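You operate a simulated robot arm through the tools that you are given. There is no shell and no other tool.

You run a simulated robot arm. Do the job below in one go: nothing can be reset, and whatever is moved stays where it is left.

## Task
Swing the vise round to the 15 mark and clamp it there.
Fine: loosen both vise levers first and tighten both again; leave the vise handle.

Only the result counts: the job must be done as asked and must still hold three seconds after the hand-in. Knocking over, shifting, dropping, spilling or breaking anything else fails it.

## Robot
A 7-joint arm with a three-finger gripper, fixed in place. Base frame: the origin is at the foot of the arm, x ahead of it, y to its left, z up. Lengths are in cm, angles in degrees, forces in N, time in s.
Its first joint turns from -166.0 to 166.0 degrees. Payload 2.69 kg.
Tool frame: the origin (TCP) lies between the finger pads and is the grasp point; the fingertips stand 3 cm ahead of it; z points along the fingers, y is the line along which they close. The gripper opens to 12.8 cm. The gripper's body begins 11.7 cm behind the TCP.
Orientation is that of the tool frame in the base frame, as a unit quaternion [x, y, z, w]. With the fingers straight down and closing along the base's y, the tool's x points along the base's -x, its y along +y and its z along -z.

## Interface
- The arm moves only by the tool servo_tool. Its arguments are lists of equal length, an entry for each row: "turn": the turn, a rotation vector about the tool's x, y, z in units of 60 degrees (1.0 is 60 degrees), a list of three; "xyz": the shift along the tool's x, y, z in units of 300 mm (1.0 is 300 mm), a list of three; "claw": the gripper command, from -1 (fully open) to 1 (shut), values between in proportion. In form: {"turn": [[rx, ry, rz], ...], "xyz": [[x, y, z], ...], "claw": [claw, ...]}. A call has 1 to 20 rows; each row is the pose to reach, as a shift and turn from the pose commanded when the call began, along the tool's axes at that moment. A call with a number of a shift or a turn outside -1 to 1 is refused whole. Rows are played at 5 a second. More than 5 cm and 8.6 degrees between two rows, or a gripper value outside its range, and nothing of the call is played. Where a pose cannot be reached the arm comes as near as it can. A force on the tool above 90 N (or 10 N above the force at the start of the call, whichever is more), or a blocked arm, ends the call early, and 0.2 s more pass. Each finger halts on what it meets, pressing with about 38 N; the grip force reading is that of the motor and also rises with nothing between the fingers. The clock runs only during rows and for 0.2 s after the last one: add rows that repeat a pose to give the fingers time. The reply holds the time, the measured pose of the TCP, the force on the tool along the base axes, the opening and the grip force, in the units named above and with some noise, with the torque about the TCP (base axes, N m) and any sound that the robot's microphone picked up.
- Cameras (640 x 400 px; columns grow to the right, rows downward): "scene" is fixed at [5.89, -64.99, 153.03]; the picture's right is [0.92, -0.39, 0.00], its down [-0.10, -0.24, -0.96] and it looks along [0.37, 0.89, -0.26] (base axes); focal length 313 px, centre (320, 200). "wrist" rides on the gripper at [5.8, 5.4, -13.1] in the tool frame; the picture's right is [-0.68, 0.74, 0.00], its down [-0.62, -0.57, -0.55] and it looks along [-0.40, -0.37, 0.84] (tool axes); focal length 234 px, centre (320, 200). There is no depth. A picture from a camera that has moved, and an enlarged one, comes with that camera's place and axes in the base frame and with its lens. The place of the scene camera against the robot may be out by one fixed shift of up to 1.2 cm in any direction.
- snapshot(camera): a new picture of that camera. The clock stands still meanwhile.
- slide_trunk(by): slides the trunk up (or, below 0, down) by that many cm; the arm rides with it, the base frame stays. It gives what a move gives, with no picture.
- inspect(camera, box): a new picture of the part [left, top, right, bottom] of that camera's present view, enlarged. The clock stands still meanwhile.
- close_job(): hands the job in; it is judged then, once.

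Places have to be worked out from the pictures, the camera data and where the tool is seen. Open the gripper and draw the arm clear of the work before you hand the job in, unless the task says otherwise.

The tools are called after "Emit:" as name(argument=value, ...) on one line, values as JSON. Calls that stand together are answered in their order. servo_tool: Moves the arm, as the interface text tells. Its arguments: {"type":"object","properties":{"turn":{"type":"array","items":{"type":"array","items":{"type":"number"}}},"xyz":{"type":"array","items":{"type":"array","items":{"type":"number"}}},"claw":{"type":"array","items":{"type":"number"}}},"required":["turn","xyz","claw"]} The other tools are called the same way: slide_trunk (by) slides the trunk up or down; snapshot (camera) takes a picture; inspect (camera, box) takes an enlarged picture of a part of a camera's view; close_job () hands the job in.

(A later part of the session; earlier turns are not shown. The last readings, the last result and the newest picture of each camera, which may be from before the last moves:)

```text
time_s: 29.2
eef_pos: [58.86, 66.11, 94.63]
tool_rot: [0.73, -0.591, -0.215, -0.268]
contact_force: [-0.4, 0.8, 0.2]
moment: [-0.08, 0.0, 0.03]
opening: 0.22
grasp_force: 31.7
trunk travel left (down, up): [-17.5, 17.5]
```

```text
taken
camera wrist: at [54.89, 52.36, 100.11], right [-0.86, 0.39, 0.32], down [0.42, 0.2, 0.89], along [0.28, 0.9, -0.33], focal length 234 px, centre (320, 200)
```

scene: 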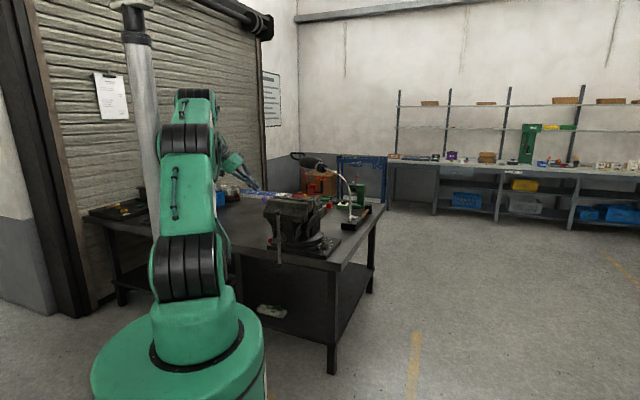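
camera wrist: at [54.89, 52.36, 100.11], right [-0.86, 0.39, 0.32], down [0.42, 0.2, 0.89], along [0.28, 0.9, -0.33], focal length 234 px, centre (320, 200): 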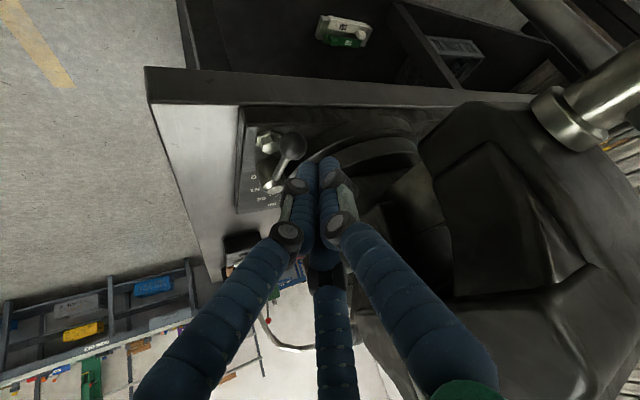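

Emit:
servo_tool(turn=[[0, 0, 0], [0, 0, 0], [0, 0, 0], [0, 0, 0]], xyz=[[0, 0, 0.075], [0, 0, 0.15], [0, 0, 0.225], [0, 0, 0.3]], claw=[1, 1, 1, 1])

Emit:
snapshot(camera="wrist")

Emit:
inspect(camera="scene", box=[225, 190, 345, 270])

```text
time_s: 30.2
eef_pos: [58.87, 71.82, 87.8]
tool_rot: [0.731, -0.591, -0.214, -0.267]
contact_force: [-0.1, -0.9, 0.1]
moment: [-0.03, 0.0, 0.01]
opening: 0.2
grasp_force: 31.1
trunk travel left (down, up): [-17.5, 17.5]
```

```text
taken
camera wrist: at [54.89, 58.07, 93.35], right [-0.86, 0.39, 0.32], down [0.42, 0.2, 0.89], along [0.28, 0.9, -0.33], focal length 234 px, centre (320, 200)
```

wrist: 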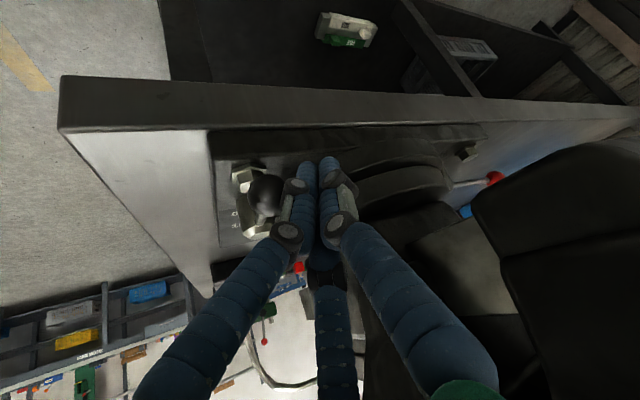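

```text
5.00 times, centred on (285, 230) of scene
camera zoom: at [5.89, -64.99, 153.03], right [0.92, -0.39, 0.0], down [-0.1, -0.24, -0.96], along [0.37, 0.89, -0.26], focal length 1564 px, centre (495, 50)
```

zoom: 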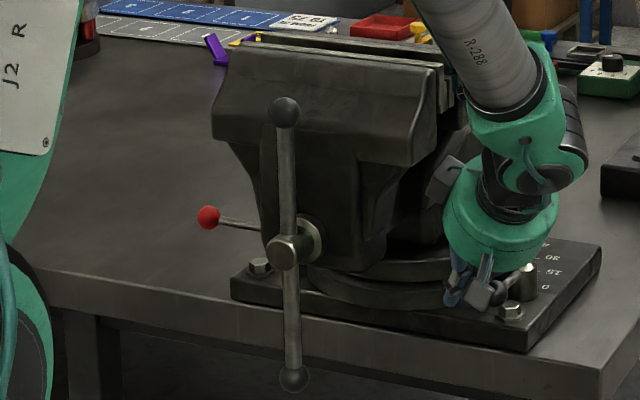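

The black knob is right beside the finger on its outer side. I pull it southeast (outward) along its arc.

Emit:
servo_tool(turn=[[0, 0, 0], [0, 0, 0], [0, 0, 0], [0, 0, 0], [0, 0, 0], [0, 0, 0], [0, 0, 0], [0, 0, 0]], xyz=[[0.017, -0.013, -0.012], [0.035, -0.027, -0.024], [0.052, -0.04, -0.036], [0.069, -0.053, -0.047], [0.083, -0.067, -0.056], [0.096, -0.081, -0.064], [0.11, -0.096, -0.073], [0.123, -0.11, -0.082]], claw=[1, 1, 1, 1, 1, 1, 1, 1])

Emit:
snapshot(camera="wrist")

```text
time_s: 32.0
eef_pos: [62.88, 67.98, 87.82]
tool_rot: [0.731, -0.59, -0.214, -0.268]
contact_force: [-0.7, 0.3, -0.2]
moment: [0.01, 0.01, 0.0]
opening: 0.19
grasp_force: 32.1
trunk travel left (down, up): [-17.5, 17.5]
```

```text
taken
camera wrist: at [58.94, 54.2, 93.25], right [-0.86, 0.39, 0.32], down [0.42, 0.2, 0.88], along [0.28, 0.9, -0.33], focal length 234 px, centre (320, 200)
```

wrist: 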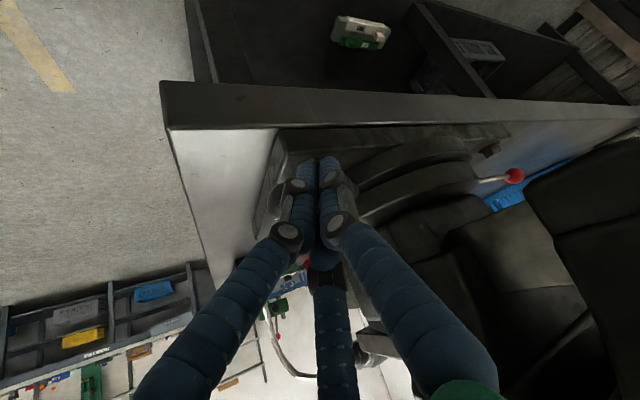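

Emit:
inspect(camera="scene", box=[285, 205, 355, 265])

```text
6.67 times, centred on (320, 235) of scene
camera zoom: at [5.89, -64.99, 153.03], right [0.92, -0.39, 0.0], down [-0.1, -0.24, -0.96], along [0.37, 0.89, -0.26], focal length 2086 px, centre (320, -33)
```

zoom: 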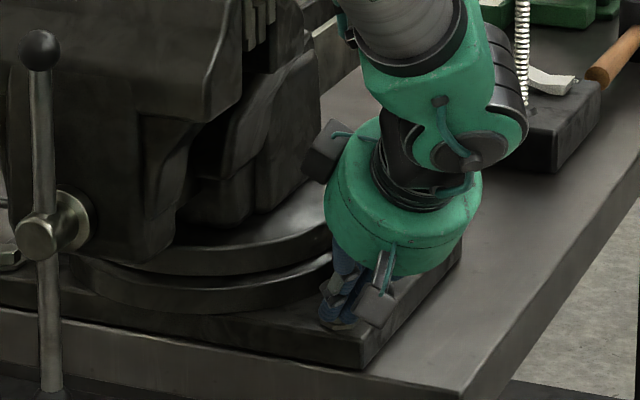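

The knob is no longer at its original place in the scene view, so the lever is turning with the finger. I continue along the arc toward the stop.

Emit:
servo_tool(turn=[[0, 0, 0], [0, 0, 0], [0, 0, 0], [0, 0, 0], [0, 0, 0], [0, 0, 0], [0, 0, 0], [0, 0, 0]], xyz=[[0.02, -0.035, -0.011], [0.041, -0.07, -0.021], [0.055, -0.11, -0.026], [0.069, -0.149, -0.03], [0.071, -0.177, -0.027], [0.074, -0.204, -0.024], [0.076, -0.232, -0.021], [0.076, -0.232, -0.021]], claw=[1, 1, 1, 1, 1, 1, 1, 1])

Emit:
snapshot(camera="wrist")

Emit:
inspect(camera="scene", box=[285, 205, 355, 265])

```text
time_s: 33.8
eef_pos: [70.27, 66.75, 87.86]
tool_rot: [0.73, -0.591, -0.214, -0.268]
contact_force: [-0.1, 0.2, -0.3]
moment: [0.03, -0.02, 0.0]
opening: 0.21
grasp_force: 31.4
trunk travel left (down, up): [-17.5, 17.5]
```

```text
taken
camera wrist: at [66.19, 53.17, 93.2], right [-0.86, 0.39, 0.32], down [0.42, 0.2, 0.88], along [0.28, 0.9, -0.33], focal length 234 px, centre (320, 200)
```

wrist: 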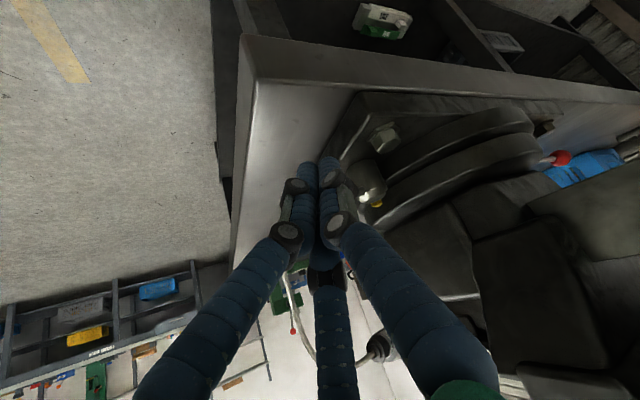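

```text
6.67 times, centred on (320, 235) of scene
camera zoom: at [5.89, -64.99, 153.03], right [0.92, -0.39, 0.0], down [-0.1, -0.24, -0.96], along [0.37, 0.89, -0.26], focal length 2086 px, centre (320, -33)
```

zoom: 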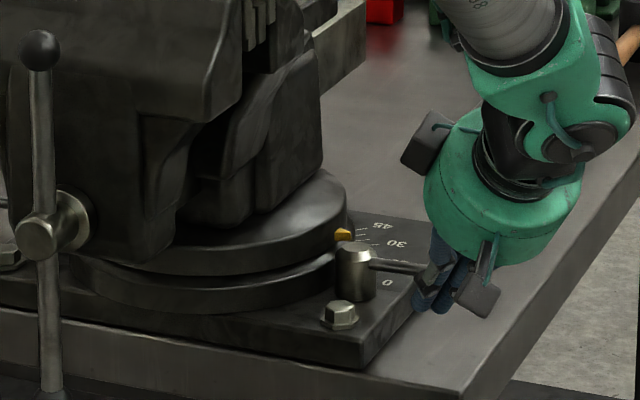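

The black lever has swung well outward. I nudge on until it meets its stop.

Emit:
servo_tool(turn=[[0, 0, 0], [0, 0, 0], [0, 0, 0], [0, 0, 0]], xyz=[[0, -0.019, 0.003], [0, -0.037, 0.006], [-0.005, -0.05, 0.013], [-0.01, -0.063, 0.019]], claw=[1, 1, 1, 1])

Emit:
inspect(camera="scene", box=[285, 205, 355, 265])

```text
time_s: 34.8
eef_pos: [70.72, 67.32, 86.39]
tool_rot: [0.733, -0.591, -0.219, -0.256]
contact_force: [-14.5, -1.9, -8.9]
moment: [-0.15, 0.05, 0.16]
opening: 0.19
grasp_force: 31.2
trunk travel left (down, up): [-17.5, 17.5]
stopped in row 4: the force on the tool passed its limit at 96 N (the readings are from after the stop); the commanded pose is now the measured one
```

```text
6.67 times, centred on (320, 235) of scene
camera zoom: at [5.89, -64.99, 153.03], right [0.92, -0.39, 0.0], down [-0.1, -0.24, -0.96], along [0.37, 0.89, -0.26], focal length 2086 px, centre (320, -33)
```

zoom: 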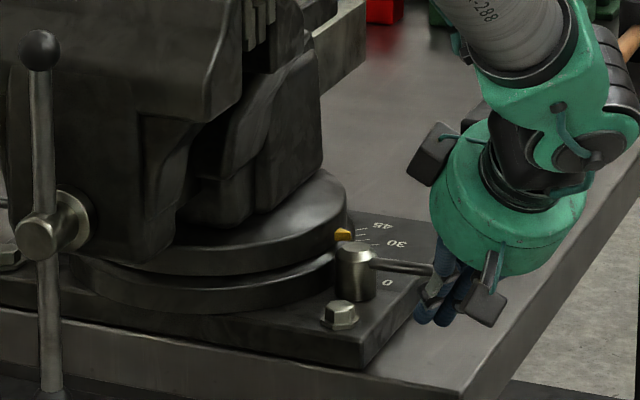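

Both levers are now against their open stops (the black one also stopped at 96 N). I back off from the knob and lift out on the right side.

Emit:
servo_tool(turn=[[0, 0, 0], [0, 0, 0], [0, 0, 0], [0, 0, 0], [0, 0, 0], [0, 0, 0], [0, 0, 0], [0, 0, 0], [0, 0, 0]], xyz=[[0.014, 0.072, -0.043], [-0.03, 0.077, -0.173], [-0.075, 0.081, -0.303], [-0.119, 0.086, -0.433], [-0.178, 0.096, -0.542], [-0.237, 0.106, -0.652], [-0.296, 0.117, -0.761], [-0.355, 0.127, -0.871], [-0.414, 0.137, -0.98]], claw=[1, 1, 1, 1, 1, 1, 1, 1, 1])

Emit:
snapshot(camera="wrist")

Emit:
inspect(camera="scene", box=[255, 185, 355, 265])

```text
time_s: 36.8
eef_pos: [64.66, 57.57, 116.71]
tool_rot: [0.733, -0.591, -0.218, -0.258]
contact_force: [0.1, 1.4, -0.3]
moment: [0.02, 0.05, 0.0]
opening: 0.22
grasp_force: 31.1
trunk travel left (down, up): [-17.5, 17.5]
```

```text
taken
camera wrist: at [60.94, 43.84, 122.45], right [-0.86, 0.39, 0.33], down [0.43, 0.21, 0.88], along [0.27, 0.9, -0.35], focal length 234 px, centre (320, 200)
```

wrist: 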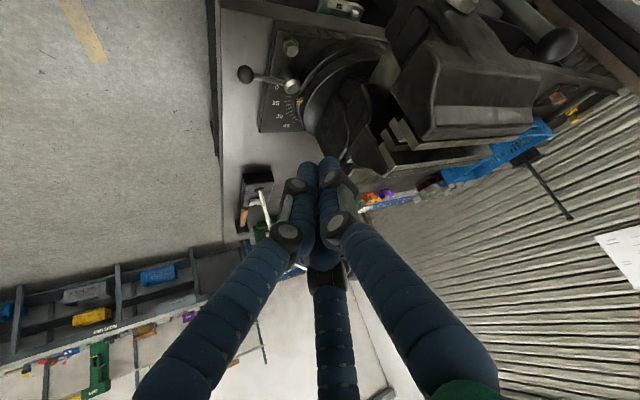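

```text
5.00 times, centred on (305, 225) of scene
camera zoom: at [5.89, -64.99, 153.03], right [0.92, -0.39, 0.0], down [-0.1, -0.24, -0.96], along [0.37, 0.89, -0.26], focal length 1564 px, centre (395, 75)
```

zoom: 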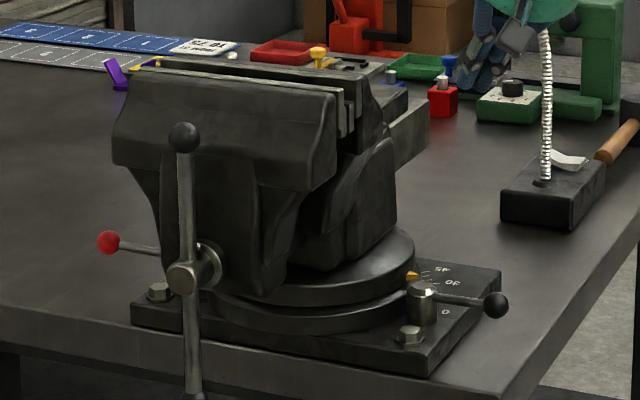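

Both levers stand open. I bring the tool back to vertical and carry it high over the vise front toward the left side.

Emit:
servo_tool(turn=[[-0.023, 0.109, 0.002], [-0.046, 0.218, 0.004], [-0.069, 0.327, 0.006], [-0.091, 0.435, 0.008], [-0.114, 0.544, 0.01], [-0.137, 0.653, 0.012]], xyz=[[-0.12, 0.05, -0.02], [-0.2, 0.12, 0.0], [-0.29, 0.185, 0.02], [-0.38, 0.25, 0.04], [-0.47, 0.315, 0.06], [-0.563, 0.381, 0.083]], claw=[1, 1, 1, 1, 1, 1])

```text
time_s: 38.2
eef_pos: [50.05, 69.62, 124.04]
tool_rot: [0.775, -0.632, -0.002, 0.008]
contact_force: [-1.0, -0.1, -0.9]
moment: [-0.01, 0.01, -0.02]
opening: 0.19
grasp_force: 31.4
trunk travel left (down, up): [-17.5, 17.5]
```

Emit:
snapshot(camera="wrist")

```text
taken
camera wrist: at [46.24, 62.99, 137.21], right [-0.86, 0.51, 0.01], down [0.44, 0.72, 0.54], along [0.27, 0.46, -0.84], focal length 234 px, centre (320, 200)
```

wrist: 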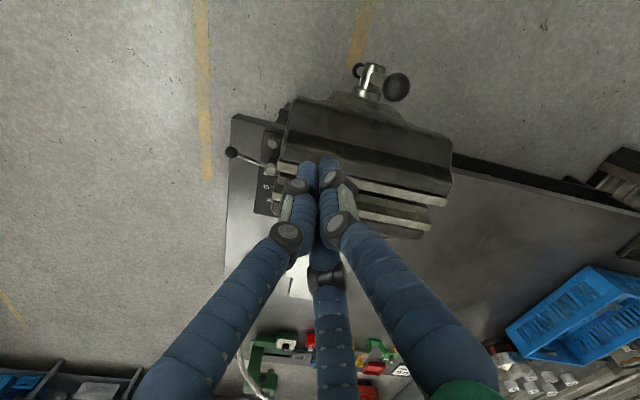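

The left jaw end runs from about (36, 82) to (40, 88), with its top at z ≈ 109. I move to its outer side and lower the fingertips to mid-height of the jaw head, about 3 cm away.

Emit:
servo_tool(turn=[[0, 0, 0], [0, 0, 0], [0, 0, 0], [0, 0, 0], [0, 0, 0], [0, 0, 0], [0, 0, 0], [0, 0, 0], [0, 0, 0], [0, 0, 0]], xyz=[[-0.111, 0.064, 0.01], [-0.222, 0.129, 0.02], [-0.333, 0.193, 0.03], [-0.445, 0.257, 0.045], [-0.556, 0.322, 0.055], [-0.667, 0.386, 0.067], [-0.668, 0.384, 0.2], [-0.669, 0.382, 0.335], [-0.671, 0.379, 0.47], [-0.672, 0.377, 0.602]], claw=[1, 1, 1, 1, 1, 1, 1, 1, 1, 1])

Emit:
snapshot(camera="wrist")

Emit:
inspect(camera="scene", box=[235, 165, 355, 255])

```text
time_s: 40.4
eef_pos: [34.84, 86.99, 106.06]
tool_rot: [0.775, -0.632, -0.003, 0.007]
contact_force: [0.8, -0.6, -0.4]
moment: [-0.02, -0.02, 0.02]
opening: 0.22
grasp_force: 30.7
trunk travel left (down, up): [-17.5, 17.5]
```

```text
taken
camera wrist: at [30.93, 80.23, 119.11], right [-0.86, 0.51, 0.01], down [0.44, 0.72, 0.54], along [0.27, 0.47, -0.84], focal length 234 px, centre (320, 200)
```

wrist: 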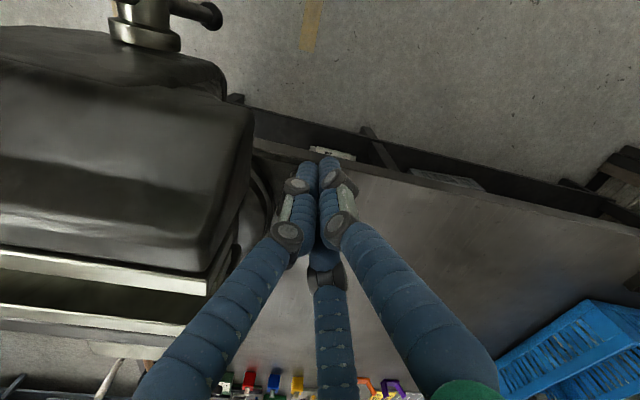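

```text
4.44 times, centred on (295, 210) of scene
camera zoom: at [5.89, -64.99, 153.03], right [0.92, -0.39, 0.0], down [-0.1, -0.24, -0.96], along [0.37, 0.89, -0.26], focal length 1390 px, centre (431, 156)
```

zoom: 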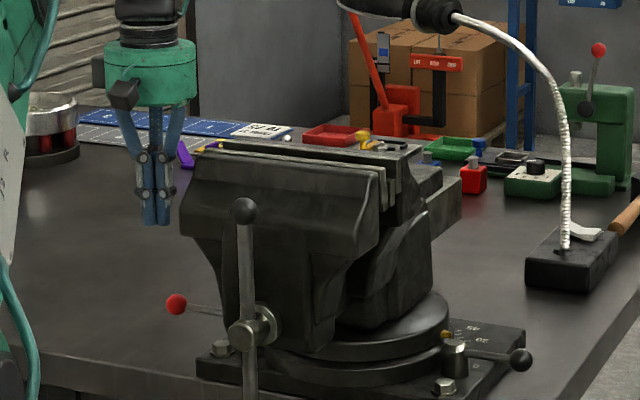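

The fingertips are level with the jaw head and about 3 cm from its left end. I push southeast in 0.5 cm steps to make contact and start the swing.

Emit:
servo_tool(turn=[[0, 0, 0], [0, 0, 0], [0, 0, 0], [0, 0, 0], [0, 0, 0], [0, 0, 0], [0, 0, 0], [0, 0, 0], [0, 0, 0], [0, 0, 0]], xyz=[[0.014, -0.009, 0], [0.028, -0.018, 0], [0.042, -0.028, 0], [0.056, -0.037, 0], [0.07, -0.046, 0], [0.083, -0.055, 0], [0.097, -0.064, 0], [0.111, -0.074, 0], [0.125, -0.083, 0], [0.139, -0.092, 0]], claw=[1, 1, 1, 1, 1, 1, 1, 1, 1, 1])

Emit:
snapshot(camera="wrist")

Emit:
inspect(camera="scene", box=[305, 220, 345, 250])

```text
time_s: 42.6
eef_pos: [38.28, 83.54, 106.58]
tool_rot: [0.776, -0.631, -0.003, 0.004]
contact_force: [-16.2, -3.3, 33.6]
moment: [-0.39, -1.4, -0.14]
opening: 0.21
grasp_force: 31.6
trunk travel left (down, up): [-17.5, 17.5]
```

```text
taken
camera wrist: at [34.39, 76.72, 119.58], right [-0.86, 0.51, 0.01], down [0.43, 0.72, 0.54], along [0.27, 0.47, -0.84], focal length 234 px, centre (320, 200)
```

wrist: 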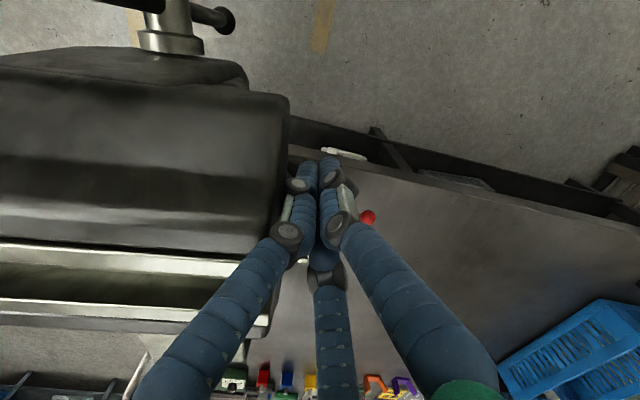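

```text
13.33 times, centred on (325, 235) of scene
camera zoom: at [5.89, -64.99, 153.03], right [0.92, -0.39, 0.0], down [-0.1, -0.24, -0.96], along [0.37, 0.89, -0.26], focal length 4171 px, centre (253, -267)
```

zoom: 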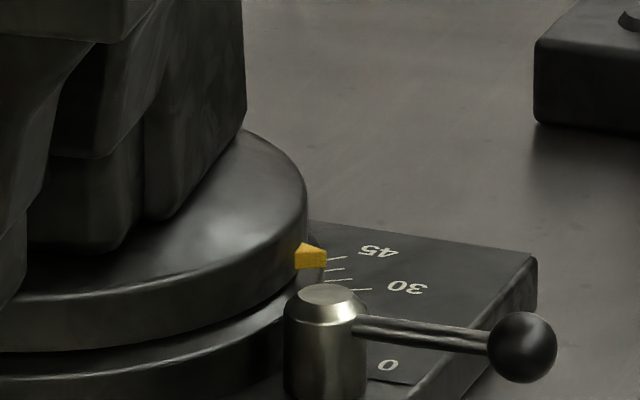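

The vise is turning: the pointer has moved along the dial. I enlarge the wrist view to measure the jaw angle.

Emit:
inspect(camera="wrist", box=[0, 180, 300, 360])

```text
2.13 times, centred on (150, 270) of wrist
camera zoom: at [34.39, 76.72, 119.58], right [-0.86, 0.51, 0.01], down [0.43, 0.72, 0.54], along [0.27, 0.47, -0.84], focal length 500 px, centre (683, 51)
```

zoom: 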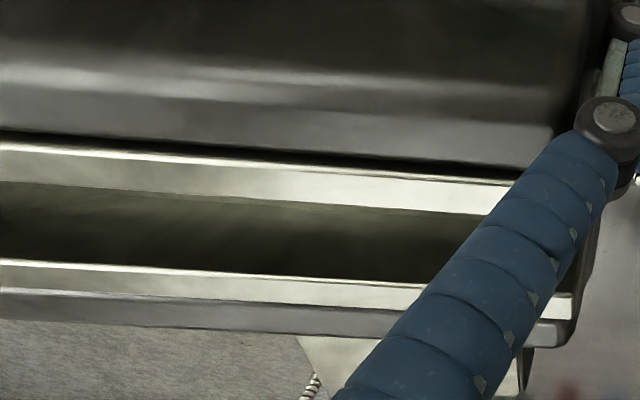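

The jaw line now lies at about −38°, against −46.3° at the start, so the vise has turned roughly 8°. There is some upward force on the finger, so I raise it slightly and push another 1.2 cm slowly.

Emit:
servo_tool(turn=[[0, 0, 0], [0, 0, 0], [0, 0, 0], [0, 0, 0], [0, 0, 0], [0, 0, 0]], xyz=[[0, 0, -0.027], [0.008, -0.0055, -0.027], [0.0167, -0.011, -0.027], [0.025, -0.0165, -0.027], [0.0334, -0.022, -0.027], [0.0334, -0.022, -0.027]], claw=[1, 1, 1, 1, 1, 1])

Emit:
inspect(camera="wrist", box=[0, 180, 300, 360])

Emit:
inspect(camera="scene", box=[305, 220, 345, 250])

```text
time_s: 44.0
eef_pos: [39.12, 82.74, 106.93]
tool_rot: [0.775, -0.631, -0.002, 0.007]
contact_force: [-3.8, 1.9, -3.0]
moment: [-0.03, -0.23, -0.01]
opening: 0.22
grasp_force: 31.6
trunk travel left (down, up): [-17.5, 17.5]
```

```text
2.13 times, centred on (150, 270) of wrist
camera zoom: at [35.3, 75.97, 119.89], right [-0.86, 0.51, 0.01], down [0.44, 0.72, 0.54], along [0.27, 0.46, -0.84], focal length 500 px, centre (683, 51)
```

zoom: 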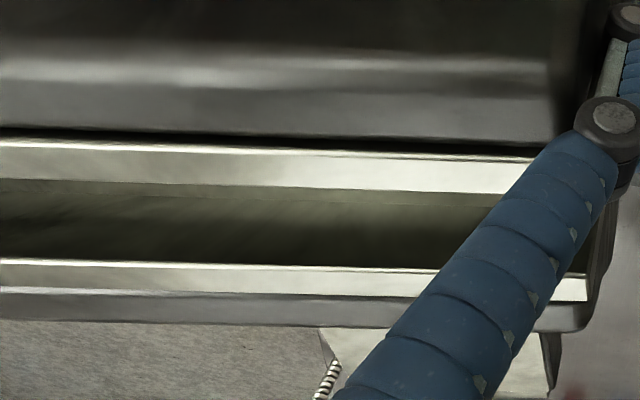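

```text
13.33 times, centred on (325, 235) of scene
camera zoom: at [5.89, -64.99, 153.03], right [0.92, -0.39, 0.0], down [-0.1, -0.24, -0.96], along [0.37, 0.89, -0.26], focal length 4171 px, centre (253, -267)
```

zoom: 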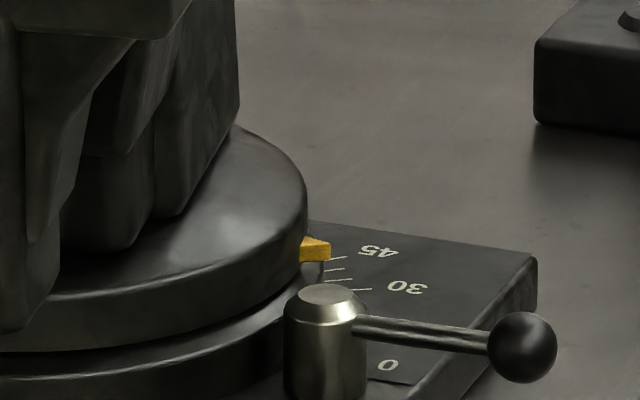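

The vise has now turned about 12.5°, at only about 4 N. I push another 0.5 cm, then back off northwest and lift to measure the pointer precisely.

Emit:
servo_tool(turn=[[0, 0, 0], [0, 0, 0], [0, 0, 0], [0, 0, 0]], xyz=[[0.005, -0.003, 0], [0.0095, -0.006, 0], [0.0139, -0.0092, 0], [0.0139, -0.0092, 0]], claw=[1, 1, 1, 1])

Emit:
inspect(camera="wrist", box=[0, 180, 300, 360])

```text
time_s: 45.0
eef_pos: [39.53, 82.29, 106.79]
tool_rot: [0.776, -0.631, -0.002, 0.007]
contact_force: [-11.4, 0.7, 0.2]
moment: [-0.03, -0.59, -0.17]
opening: 0.19
grasp_force: 31.9
trunk travel left (down, up): [-17.5, 17.5]
```

```text
2.13 times, centred on (150, 270) of wrist
camera zoom: at [35.56, 75.64, 119.9], right [-0.86, 0.51, 0.01], down [0.44, 0.72, 0.54], along [0.27, 0.46, -0.84], focal length 500 px, centre (683, 51)
```

zoom: 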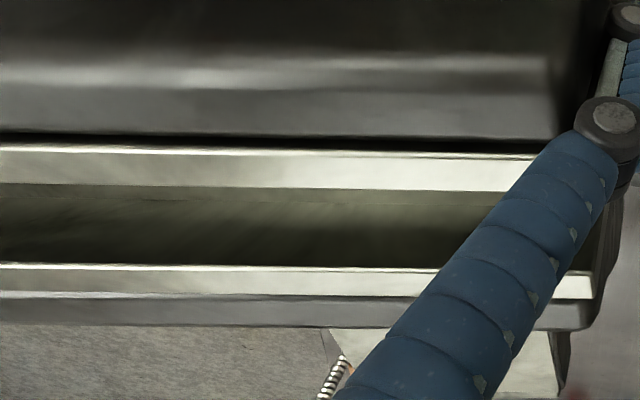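

The vise is at about 13.8° by the jaw line. I back the finger off northwest, lift clear and go to the viewpoint above the dial.

Emit:
servo_tool(turn=[[0, 0, 0], [0, 0, 0], [0, 0, 0], [0, 0, 0], [0, 0, 0], [0, 0, 0], [0, 0, 0]], xyz=[[-0.04, 0.028, 0], [-0.0835, 0.055, 0], [-0.0835, 0.055, -0.14], [-0.0835, 0.055, -0.28], [-0.0835, 0.055, -0.42], [-0.0835, 0.055, -0.583], [-0.0835, 0.055, -0.583]], claw=[1, 1, 1, 1, 1, 1, 1])

Emit:
servo_tool(turn=[[0, 0, 0], [0, 0, 0], [0, 0, 0], [0, 0, 0], [0, 0, 0], [0, 0, 0], [0, 0, 0], [0, 0, 0]], xyz=[[0.104, -0.083, 0], [0.208, -0.167, 0], [0.312, -0.25, 0], [0.416, -0.334, 0], [0.52, -0.417, 0], [0.624, -0.5, 0], [0.727, -0.584, 0], [0.831, -0.667, 0]], claw=[1, 1, 1, 1, 1, 1, 1, 1])

Emit:
snapshot(camera="wrist")

```text
time_s: 46.6
eef_pos: [37.45, 84.5, 124.77]
tool_rot: [0.776, -0.631, -0.003, 0.007]
contact_force: [-0.4, -0.5, 0.8]
moment: [0.06, 0.03, -0.02]
opening: 0.23
grasp_force: 31.5
trunk travel left (down, up): [-17.5, 17.5]
```

```text
time_s: 48.4
eef_pos: [62.29, 64.19, 124.19]
tool_rot: [0.776, -0.631, -0.003, 0.007]
contact_force: [0.3, -0.2, 0.0]
moment: [0.02, -0.04, 0.02]
opening: 0.22
grasp_force: 31.0
trunk travel left (down, up): [-17.5, 17.5]
```

```text
taken
camera wrist: at [58.48, 57.53, 137.22], right [-0.86, 0.51, 0.01], down [0.44, 0.72, 0.54], along [0.27, 0.46, -0.84], focal length 234 px, centre (320, 200)
```

wrist: 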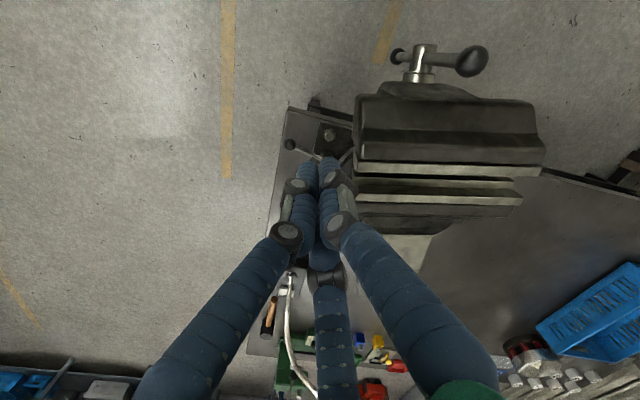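

The closed fingers hide the dial here, so I open the gripper at this safe height to see past them.

Emit:
servo_tool(turn=[[0, 0, 0], [0, 0, 0], [0, 0, 0], [0, 0, 0], [0, 0, 0]], xyz=[[0, 0, 0], [0, 0, 0], [0, 0, 0], [0, 0, 0], [0, 0, 0]], claw=[-1, -1, -1, -1, -1])

Emit:
inspect(camera="wrist", box=[280, 110, 380, 210])

Emit:
inspect(camera="wrist", box=[250, 70, 570, 270])

```text
time_s: 49.6
eef_pos: [62.32, 64.16, 124.22]
tool_rot: [0.775, -0.632, -0.003, 0.007]
contact_force: [0.0, 0.6, 0.2]
moment: [-0.01, -0.01, -0.03]
opening: 12.81
grasp_force: 0.1
trunk travel left (down, up): [-17.5, 17.5]
```

```text
4.00 times, centred on (330, 160) of wrist
camera zoom: at [58.46, 57.55, 137.24], right [-0.86, 0.51, 0.01], down [0.44, 0.72, 0.54], along [0.27, 0.46, -0.84], focal length 937 px, centre (280, 360)
```

zoom: 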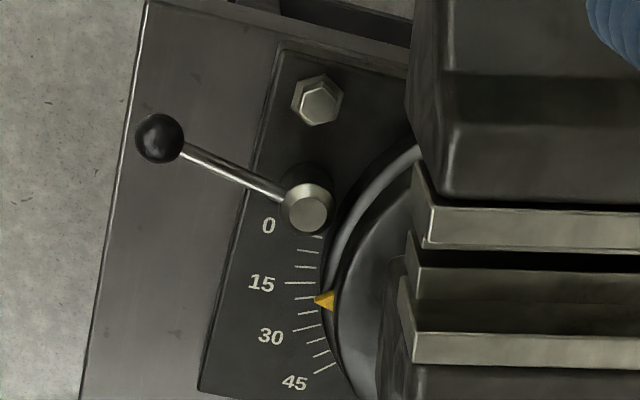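

```text
2.00 times, centred on (410, 170) of wrist
camera zoom: at [58.46, 57.55, 137.24], right [-0.86, 0.51, 0.01], down [0.44, 0.72, 0.54], along [0.27, 0.46, -0.84], focal length 468 px, centre (140, 260)
```

zoom: 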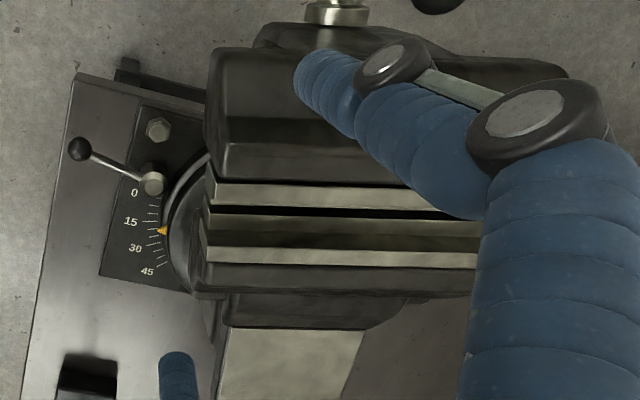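

From above I refit the dial: centre (60.3, 89.6), 0 at −45.3°, 15 at −30.3°. The pointer needs a parallax-free reading, so I enlarge it further here and then take a second view.

Emit:
inspect(camera="wrist", box=[314, 124, 354, 170])

```text
8.70 times, centred on (334, 147) of wrist
camera zoom: at [58.46, 57.55, 137.24], right [-0.86, 0.51, 0.01], down [0.44, 0.72, 0.54], along [0.27, 0.46, -0.84], focal length 2036 px, centre (198, 661)
```

zoom: 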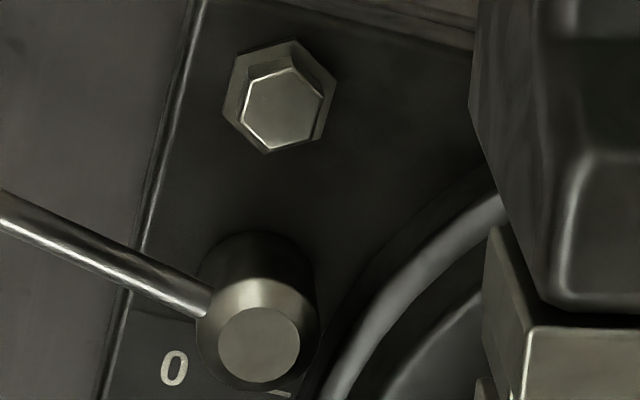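

Emit:
inspect(camera="wrist", box=[308, 160, 356, 190])

```text
13.33 times, centred on (332, 175) of wrist
camera zoom: at [58.46, 57.55, 137.24], right [-0.86, 0.51, 0.01], down [0.44, 0.72, 0.54], along [0.27, 0.46, -0.84], focal length 3122 px, centre (160, 533)
```

zoom: 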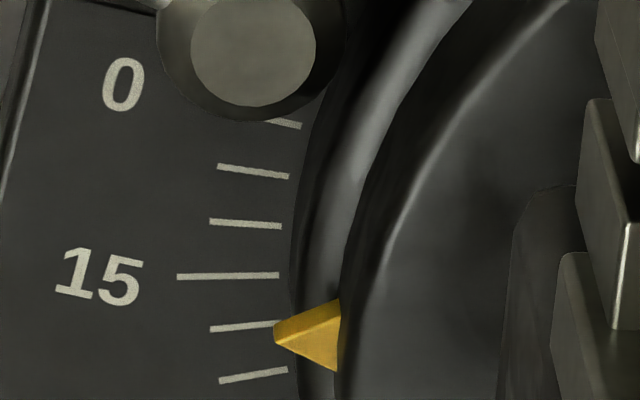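

This zoom renders in fine detail. For the pointer's height I need a second, lower view, so I close the gripper and tilt to a pose further back and right.

Emit:
servo_tool(turn=[[0.022, -0.109, -0.002], [0.045, -0.218, -0.003], [0.067, -0.327, -0.005], [0.089, -0.435, -0.006], [0.112, -0.544, -0.008], [0.134, -0.653, -0.009], [0.134, -0.653, -0.009]], xyz=[[0.049, -0.011, 0.02], [0.097, -0.022, 0.045], [0.146, -0.034, 0.07], [0.195, -0.045, 0.093], [0.243, -0.056, 0.117], [0.292, -0.067, 0.14], [0.292, -0.067, 0.14]], claw=[1, 1, 1, 1, 1, 1, 1])

Emit:
snapshot(camera="wrist")

```text
time_s: 51.2
eef_pos: [66.02, 56.02, 119.93]
tool_rot: [0.731, -0.592, -0.219, -0.258]
contact_force: [0.5, -0.6, -0.2]
moment: [0.04, 0.02, 0.01]
opening: 0.21
grasp_force: 31.4
trunk travel left (down, up): [-17.5, 17.5]
```

```text
taken
camera wrist: at [62.2, 42.43, 125.64], right [-0.86, 0.39, 0.34], down [0.44, 0.21, 0.88], along [0.27, 0.9, -0.35], focal length 234 px, centre (320, 200)
```

wrist: 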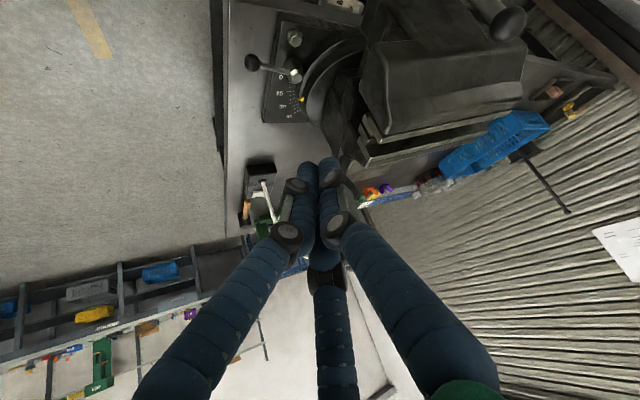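

Emit:
inspect(camera="wrist", box=[266, 70, 326, 125])

Emit:
inspect(camera="scene", box=[315, 232, 335, 246])

```text
7.27 times, centred on (296, 98) of wrist
camera zoom: at [62.2, 42.43, 125.64], right [-0.86, 0.39, 0.34], down [0.44, 0.21, 0.88], along [0.27, 0.9, -0.35], focal length 1703 px, centre (494, 946)
```

zoom: 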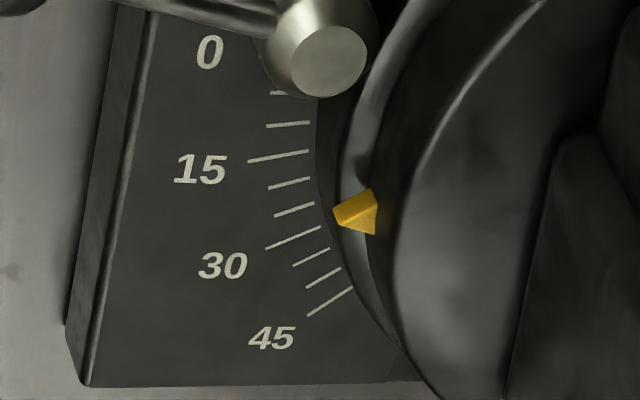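

```text
16.00 times, centred on (325, 239) of scene
camera zoom: at [5.89, -64.99, 153.03], right [0.92, -0.39, 0.0], down [-0.1, -0.24, -0.96], along [0.37, 0.89, -0.26], focal length 5006 px, centre (240, -424)
```

zoom: 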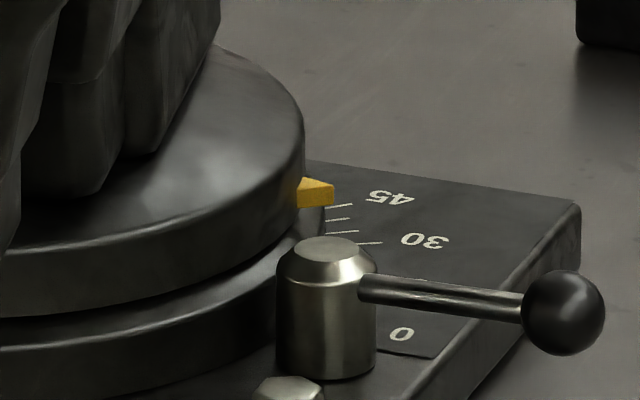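

Emit:
inspect(camera="wrist", box=[292, 88, 308, 106])

```text
16.00 times, centred on (300, 97) of wrist
camera zoom: at [62.2, 42.43, 125.64], right [-0.86, 0.39, 0.34], down [0.44, 0.21, 0.88], along [0.27, 0.9, -0.35], focal length 3747 px, centre (640, 1848)
```

zoom: 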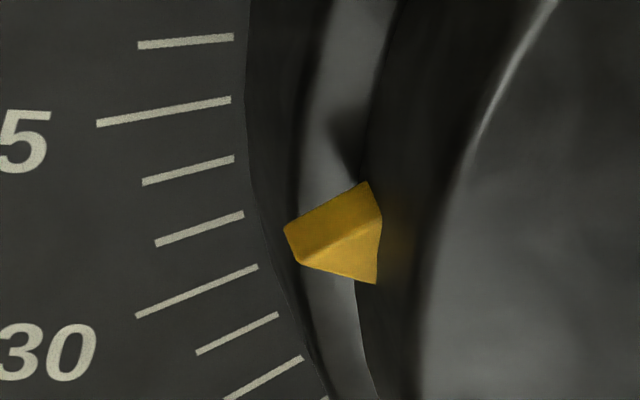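

Triangulating both views puts the pointer tip at (70.7, 83.0, 85.9), bearing −32.6°, with the 15 mark at −30.4°. The reading is therefore about 12.7°, so I need 2.3° more, or about 0.75 cm at the jaw end. I return over the top to the left side.

Emit:
servo_tool(turn=[[-0.022, 0.109, 0.002], [-0.045, 0.217, 0.003], [-0.067, 0.326, 0.005], [-0.09, 0.435, 0.007], [-0.112, 0.543, 0.008], [-0.135, 0.652, 0.01]], xyz=[[-0.11, 0.07, 0.01], [-0.19, 0.14, 0.04], [-0.28, 0.215, 0.075], [-0.37, 0.287, 0.11], [-0.46, 0.358, 0.145], [-0.547, 0.43, 0.178]], claw=[1, 1, 1, 1, 1, 1])

```text
time_s: 52.6
eef_pos: [49.76, 69.89, 124.53]
tool_rot: [0.775, -0.631, -0.004, 0.008]
contact_force: [0.6, 0.3, -0.6]
moment: [0.04, 0.02, -0.02]
opening: 0.18
grasp_force: 31.1
trunk travel left (down, up): [-17.5, 17.5]
```

Emit:
servo_tool(turn=[[0, 0, 0], [0, 0, 0], [0, 0, 0], [0, 0, 0], [0, 0, 0], [0, 0, 0], [0, 0, 0], [0, 0, 0], [0, 0, 0]], xyz=[[-0.121, 0.067, 0.01], [-0.242, 0.135, 0.02], [-0.362, 0.202, 0.04], [-0.483, 0.27, 0.06], [-0.604, 0.337, 0.083], [-0.604, 0.337, 0.21], [-0.604, 0.337, 0.34], [-0.604, 0.337, 0.47], [-0.604, 0.337, 0.588]], claw=[1, 1, 1, 1, 1, 1, 1, 1, 1])

```text
time_s: 54.6
eef_pos: [36.22, 85.45, 107.11]
tool_rot: [0.776, -0.631, -0.003, 0.007]
contact_force: [0.8, 1.1, 0.3]
moment: [0.01, -0.02, -0.02]
opening: 0.22
grasp_force: 31.8
trunk travel left (down, up): [-17.5, 17.5]
```

I'm beside the jaw end at the right height. I push to (40.0, 81.7), going slowly over the last part.

Emit:
servo_tool(turn=[[0, 0, 0], [0, 0, 0], [0, 0, 0], [0, 0, 0], [0, 0, 0], [0, 0, 0], [0, 0, 0], [0, 0, 0], [0, 0, 0], [0, 0, 0], [0, 0, 0]], xyz=[[0.02, -0.0135, 0], [0.04, -0.027, 0], [0.06, -0.0405, 0], [0.08, -0.054, 0], [0.1, -0.067, 0], [0.112, -0.0755, 0], [0.121, -0.0815, 0], [0.13, -0.0875, 0], [0.139, -0.0935, 0], [0.147, -0.099, 0], [0.147, -0.099, 0]], claw=[1, 1, 1, 1, 1, 1, 1, 1, 1, 1, 1])

Emit:
inspect(camera="scene", box=[315, 232, 335, 246])

```text
time_s: 57.0
eef_pos: [39.83, 81.58, 106.94]
tool_rot: [0.776, -0.631, -0.004, 0.007]
contact_force: [-6.3, 0.4, -1.1]
moment: [-0.02, -0.35, -0.09]
opening: 0.2
grasp_force: 31.7
trunk travel left (down, up): [-17.5, 17.5]
```

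```text
16.00 times, centred on (325, 239) of scene
camera zoom: at [5.89, -64.99, 153.03], right [0.92, -0.39, 0.0], down [-0.1, -0.24, -0.96], along [0.37, 0.89, -0.26], focal length 5006 px, centre (240, -424)
```

zoom: 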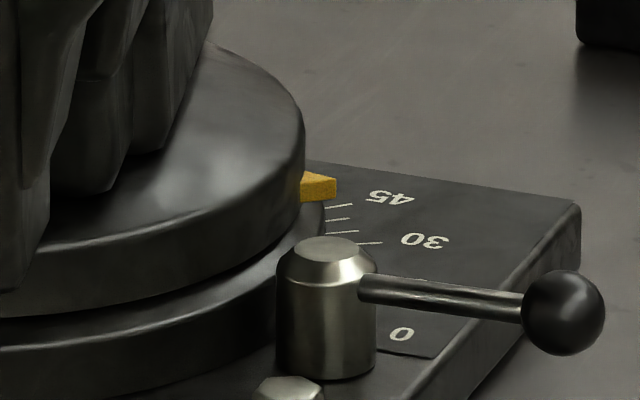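

The pointer moved a bit further. I retreat and check it again from the overhead viewpoint.

Emit:
servo_tool(turn=[[0, 0, 0], [0, 0, 0], [0, 0, 0], [0, 0, 0], [0, 0, 0], [0, 0, 0], [0, 0, 0]], xyz=[[-0.04, 0.028, 0], [-0.0835, 0.055, 0], [-0.0835, 0.055, -0.14], [-0.0835, 0.055, -0.28], [-0.0835, 0.055, -0.42], [-0.0835, 0.055, -0.575], [-0.0835, 0.055, -0.575]], claw=[1, 1, 1, 1, 1, 1, 1])

Emit:
servo_tool(turn=[[0, 0, 0], [0, 0, 0], [0, 0, 0], [0, 0, 0], [0, 0, 0], [0, 0, 0], [0, 0, 0], [0, 0, 0], [0, 0, 0]], xyz=[[0.104, -0.083, 0], [0.208, -0.167, 0], [0.312, -0.25, 0], [0.416, -0.334, 0], [0.52, -0.417, 0], [0.624, -0.5, 0], [0.727, -0.584, 0], [0.815, -0.667, 0], [0.815, -0.667, 0]], claw=[1, 1, 1, 1, 1, 1, 1, -1, -1])

Emit:
inspect(camera="wrist", box=[308, 160, 356, 190])

```text
time_s: 58.6
eef_pos: [37.89, 83.58, 124.61]
tool_rot: [0.775, -0.632, -0.004, 0.007]
contact_force: [-0.7, 0.0, 0.3]
moment: [0.04, -0.04, -0.03]
opening: 0.2
grasp_force: 31.0
trunk travel left (down, up): [-17.5, 17.5]
```

```text
time_s: 60.6
eef_pos: [62.7, 63.59, 124.12]
tool_rot: [0.776, -0.631, -0.004, 0.008]
contact_force: [1.2, -0.9, 0.0]
moment: [0.04, 0.08, -0.01]
opening: 12.83
grasp_force: 0.1
trunk travel left (down, up): [-17.5, 17.5]
```

```text
13.33 times, centred on (332, 175) of wrist
camera zoom: at [58.85, 56.97, 137.16], right [-0.86, 0.51, 0.01], down [0.44, 0.72, 0.54], along [0.27, 0.47, -0.84], focal length 3122 px, centre (160, 533)
```

zoom: 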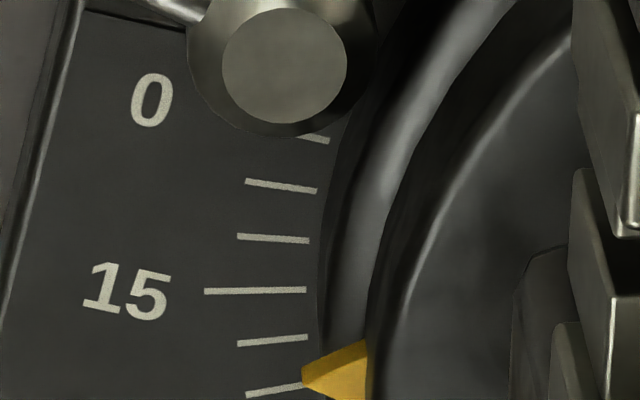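

Emit:
inspect(camera="wrist", box=[308, 168, 356, 198])

```text
13.33 times, centred on (332, 183) of wrist
camera zoom: at [58.85, 56.97, 137.16], right [-0.86, 0.51, 0.01], down [0.44, 0.72, 0.54], along [0.27, 0.47, -0.84], focal length 3122 px, centre (160, 427)
```

zoom: 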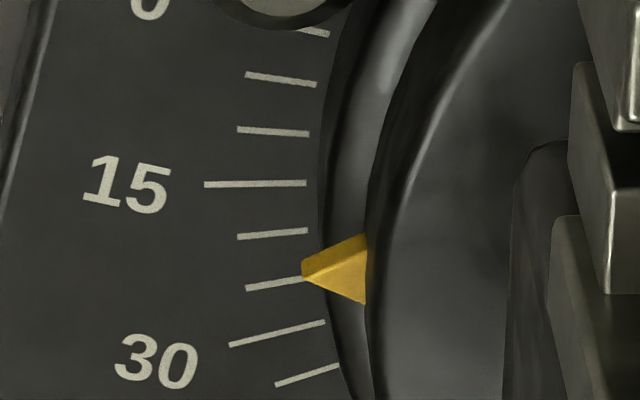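

The pointer tip and body now both read about 15.0–15.2° against the ticks, so the angle is right. Next comes tightening. I close the gripper and tilt toward the outer side of the black lever, whose knob is now at about (72.8, 69.0), staying clear of the vise, which now turns freely.

Emit:
servo_tool(turn=[[-0.006, -0.111, 0], [-0.012, -0.222, 0], [-0.019, -0.333, 0], [-0.025, -0.444, 0], [-0.031, -0.555, 0], [-0.037, -0.666, 0], [-0.037, -0.666, 0]], xyz=[[0.029, -0.085, 0.03], [0.057, -0.17, 0.08], [0.086, -0.255, 0.15], [0.114, -0.34, 0.23], [0.143, -0.425, 0.31], [0.171, -0.51, 0.392], [0.171, -0.51, 0.392]], claw=[1, 1, 1, 1, 1, 1, 1])

Emit:
snapshot(camera="wrist")

```text
time_s: 62.2
eef_pos: [78.64, 61.75, 111.89]
tool_rot: [0.726, -0.596, -0.28, -0.195]
contact_force: [1.2, 0.4, -1.0]
moment: [0.08, 0.11, 0.03]
opening: 0.19
grasp_force: 31.5
trunk travel left (down, up): [-17.5, 17.5]
```

```text
taken
camera wrist: at [76.53, 48.1, 118.44], right [-0.81, 0.35, 0.47], down [0.57, 0.25, 0.79], along [0.16, 0.9, -0.4], focal length 234 px, centre (320, 200)
```

wrist: 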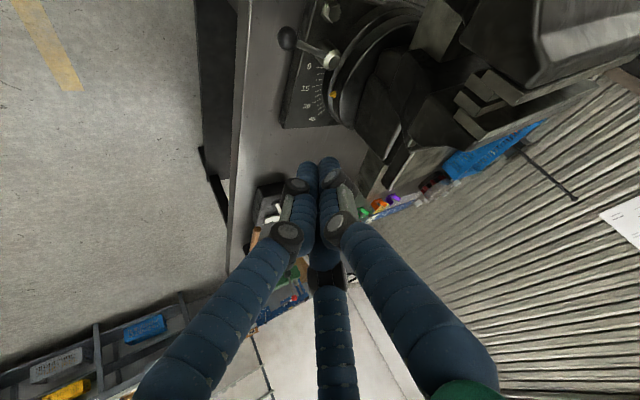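

The knob is confirmed at (72.9, 69.1, 86.8). I descend and slide in on its outer side with about 4 cm of clearance.

Emit:
servo_tool(turn=[[0, 0, 0], [0, 0, 0], [0, 0, 0], [0, 0, 0], [0, 0, 0], [0, 0, 0], [0, 0, 0]], xyz=[[0.096, -0.008, 0.115], [0.192, -0.015, 0.229], [0.288, -0.023, 0.344], [0.288, -0.023, 0.461], [0.288, -0.023, 0.578], [0.288, -0.023, 0.694], [0.288, -0.023, 0.811]], claw=[1, 1, 1, 1, 1, 1, 1])

Emit:
snapshot(camera="wrist")

Emit:
inspect(camera="scene", box=[270, 190, 370, 265])

```text
time_s: 63.8
eef_pos: [75.86, 70.5, 87.79]
tool_rot: [0.728, -0.595, -0.28, -0.194]
contact_force: [-0.6, 0.2, 0.2]
moment: [-0.07, -0.03, -0.01]
opening: 0.21
grasp_force: 31.7
trunk travel left (down, up): [-17.5, 17.5]
```

```text
taken
camera wrist: at [73.84, 56.89, 94.27], right [-0.81, 0.35, 0.47], down [0.57, 0.25, 0.79], along [0.16, 0.9, -0.4], focal length 234 px, centre (320, 200)
```

wrist: 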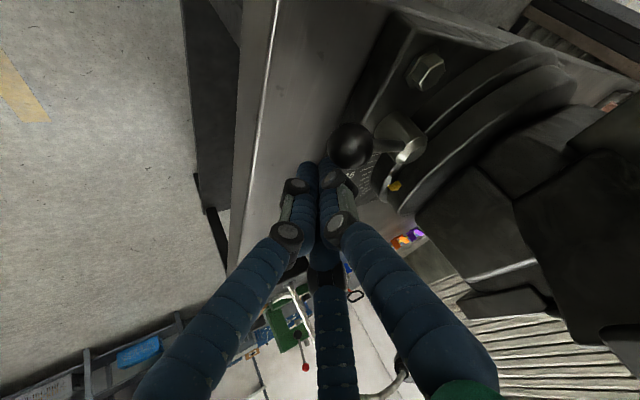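

```text
5.33 times, centred on (320, 228) of scene
camera zoom: at [5.89, -64.99, 153.03], right [0.92, -0.39, 0.0], down [-0.1, -0.24, -0.96], along [0.37, 0.89, -0.26], focal length 1668 px, centre (320, 53)
```

zoom: 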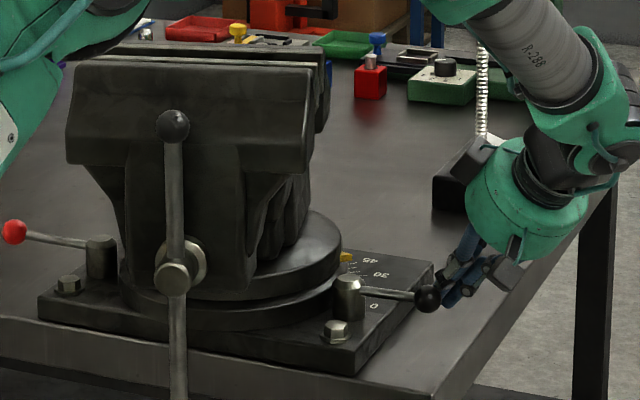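

The finger is just beyond the black knob. I push it clockwise along its arc, back toward the tight position.

Emit:
servo_tool(turn=[[0, 0, 0], [0, 0, 0], [0, 0, 0], [0, 0, 0], [0, 0, 0], [0, 0, 0], [0, 0, 0], [0, 0, 0], [0, 0, 0]], xyz=[[0.012, 0.031, -0.008], [0.024, 0.063, -0.016], [0.036, 0.094, -0.024], [0.048, 0.125, -0.032], [0.055, 0.166, -0.036], [0.063, 0.207, -0.039], [0.063, 0.235, -0.037], [0.063, 0.263, -0.035], [0.062, 0.291, -0.033]], claw=[1, 1, 1, 1, 1, 1, 1, 1, 1])

Emit:
snapshot(camera="wrist")

Emit:
inspect(camera="scene", box=[270, 190, 370, 265])

```text
time_s: 65.8
eef_pos: [67.82, 66.59, 87.8]
tool_rot: [0.727, -0.596, -0.281, -0.194]
contact_force: [-0.2, -0.5, -0.8]
moment: [0.0, -0.03, 0.01]
opening: 0.22
grasp_force: 31.2
trunk travel left (down, up): [-17.5, 17.5]
```

```text
taken
camera wrist: at [65.7, 52.93, 94.26], right [-0.81, 0.35, 0.47], down [0.57, 0.25, 0.79], along [0.16, 0.9, -0.4], focal length 234 px, centre (320, 200)
```

wrist: 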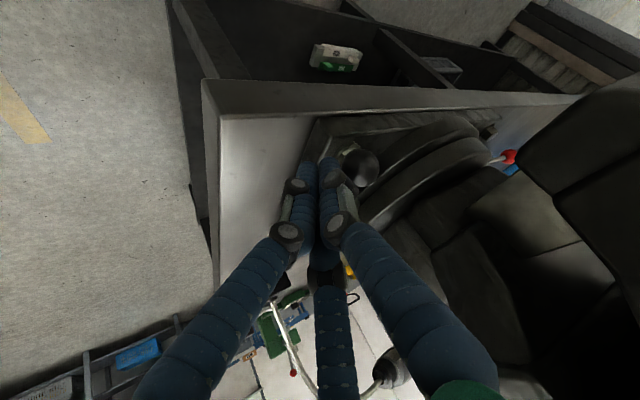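

```text
5.33 times, centred on (320, 228) of scene
camera zoom: at [5.89, -64.99, 153.03], right [0.92, -0.39, 0.0], down [-0.1, -0.24, -0.96], along [0.37, 0.89, -0.26], focal length 1668 px, centre (320, 53)
```

zoom: 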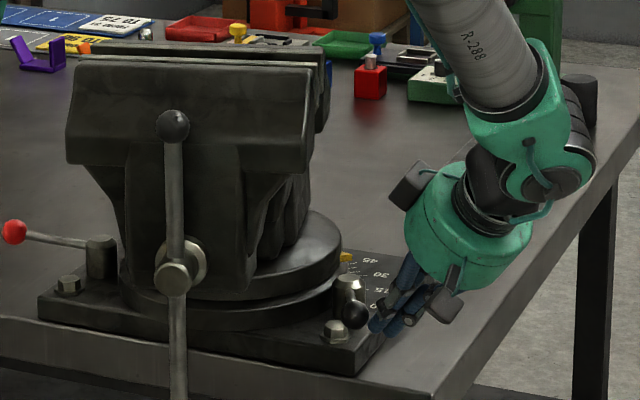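

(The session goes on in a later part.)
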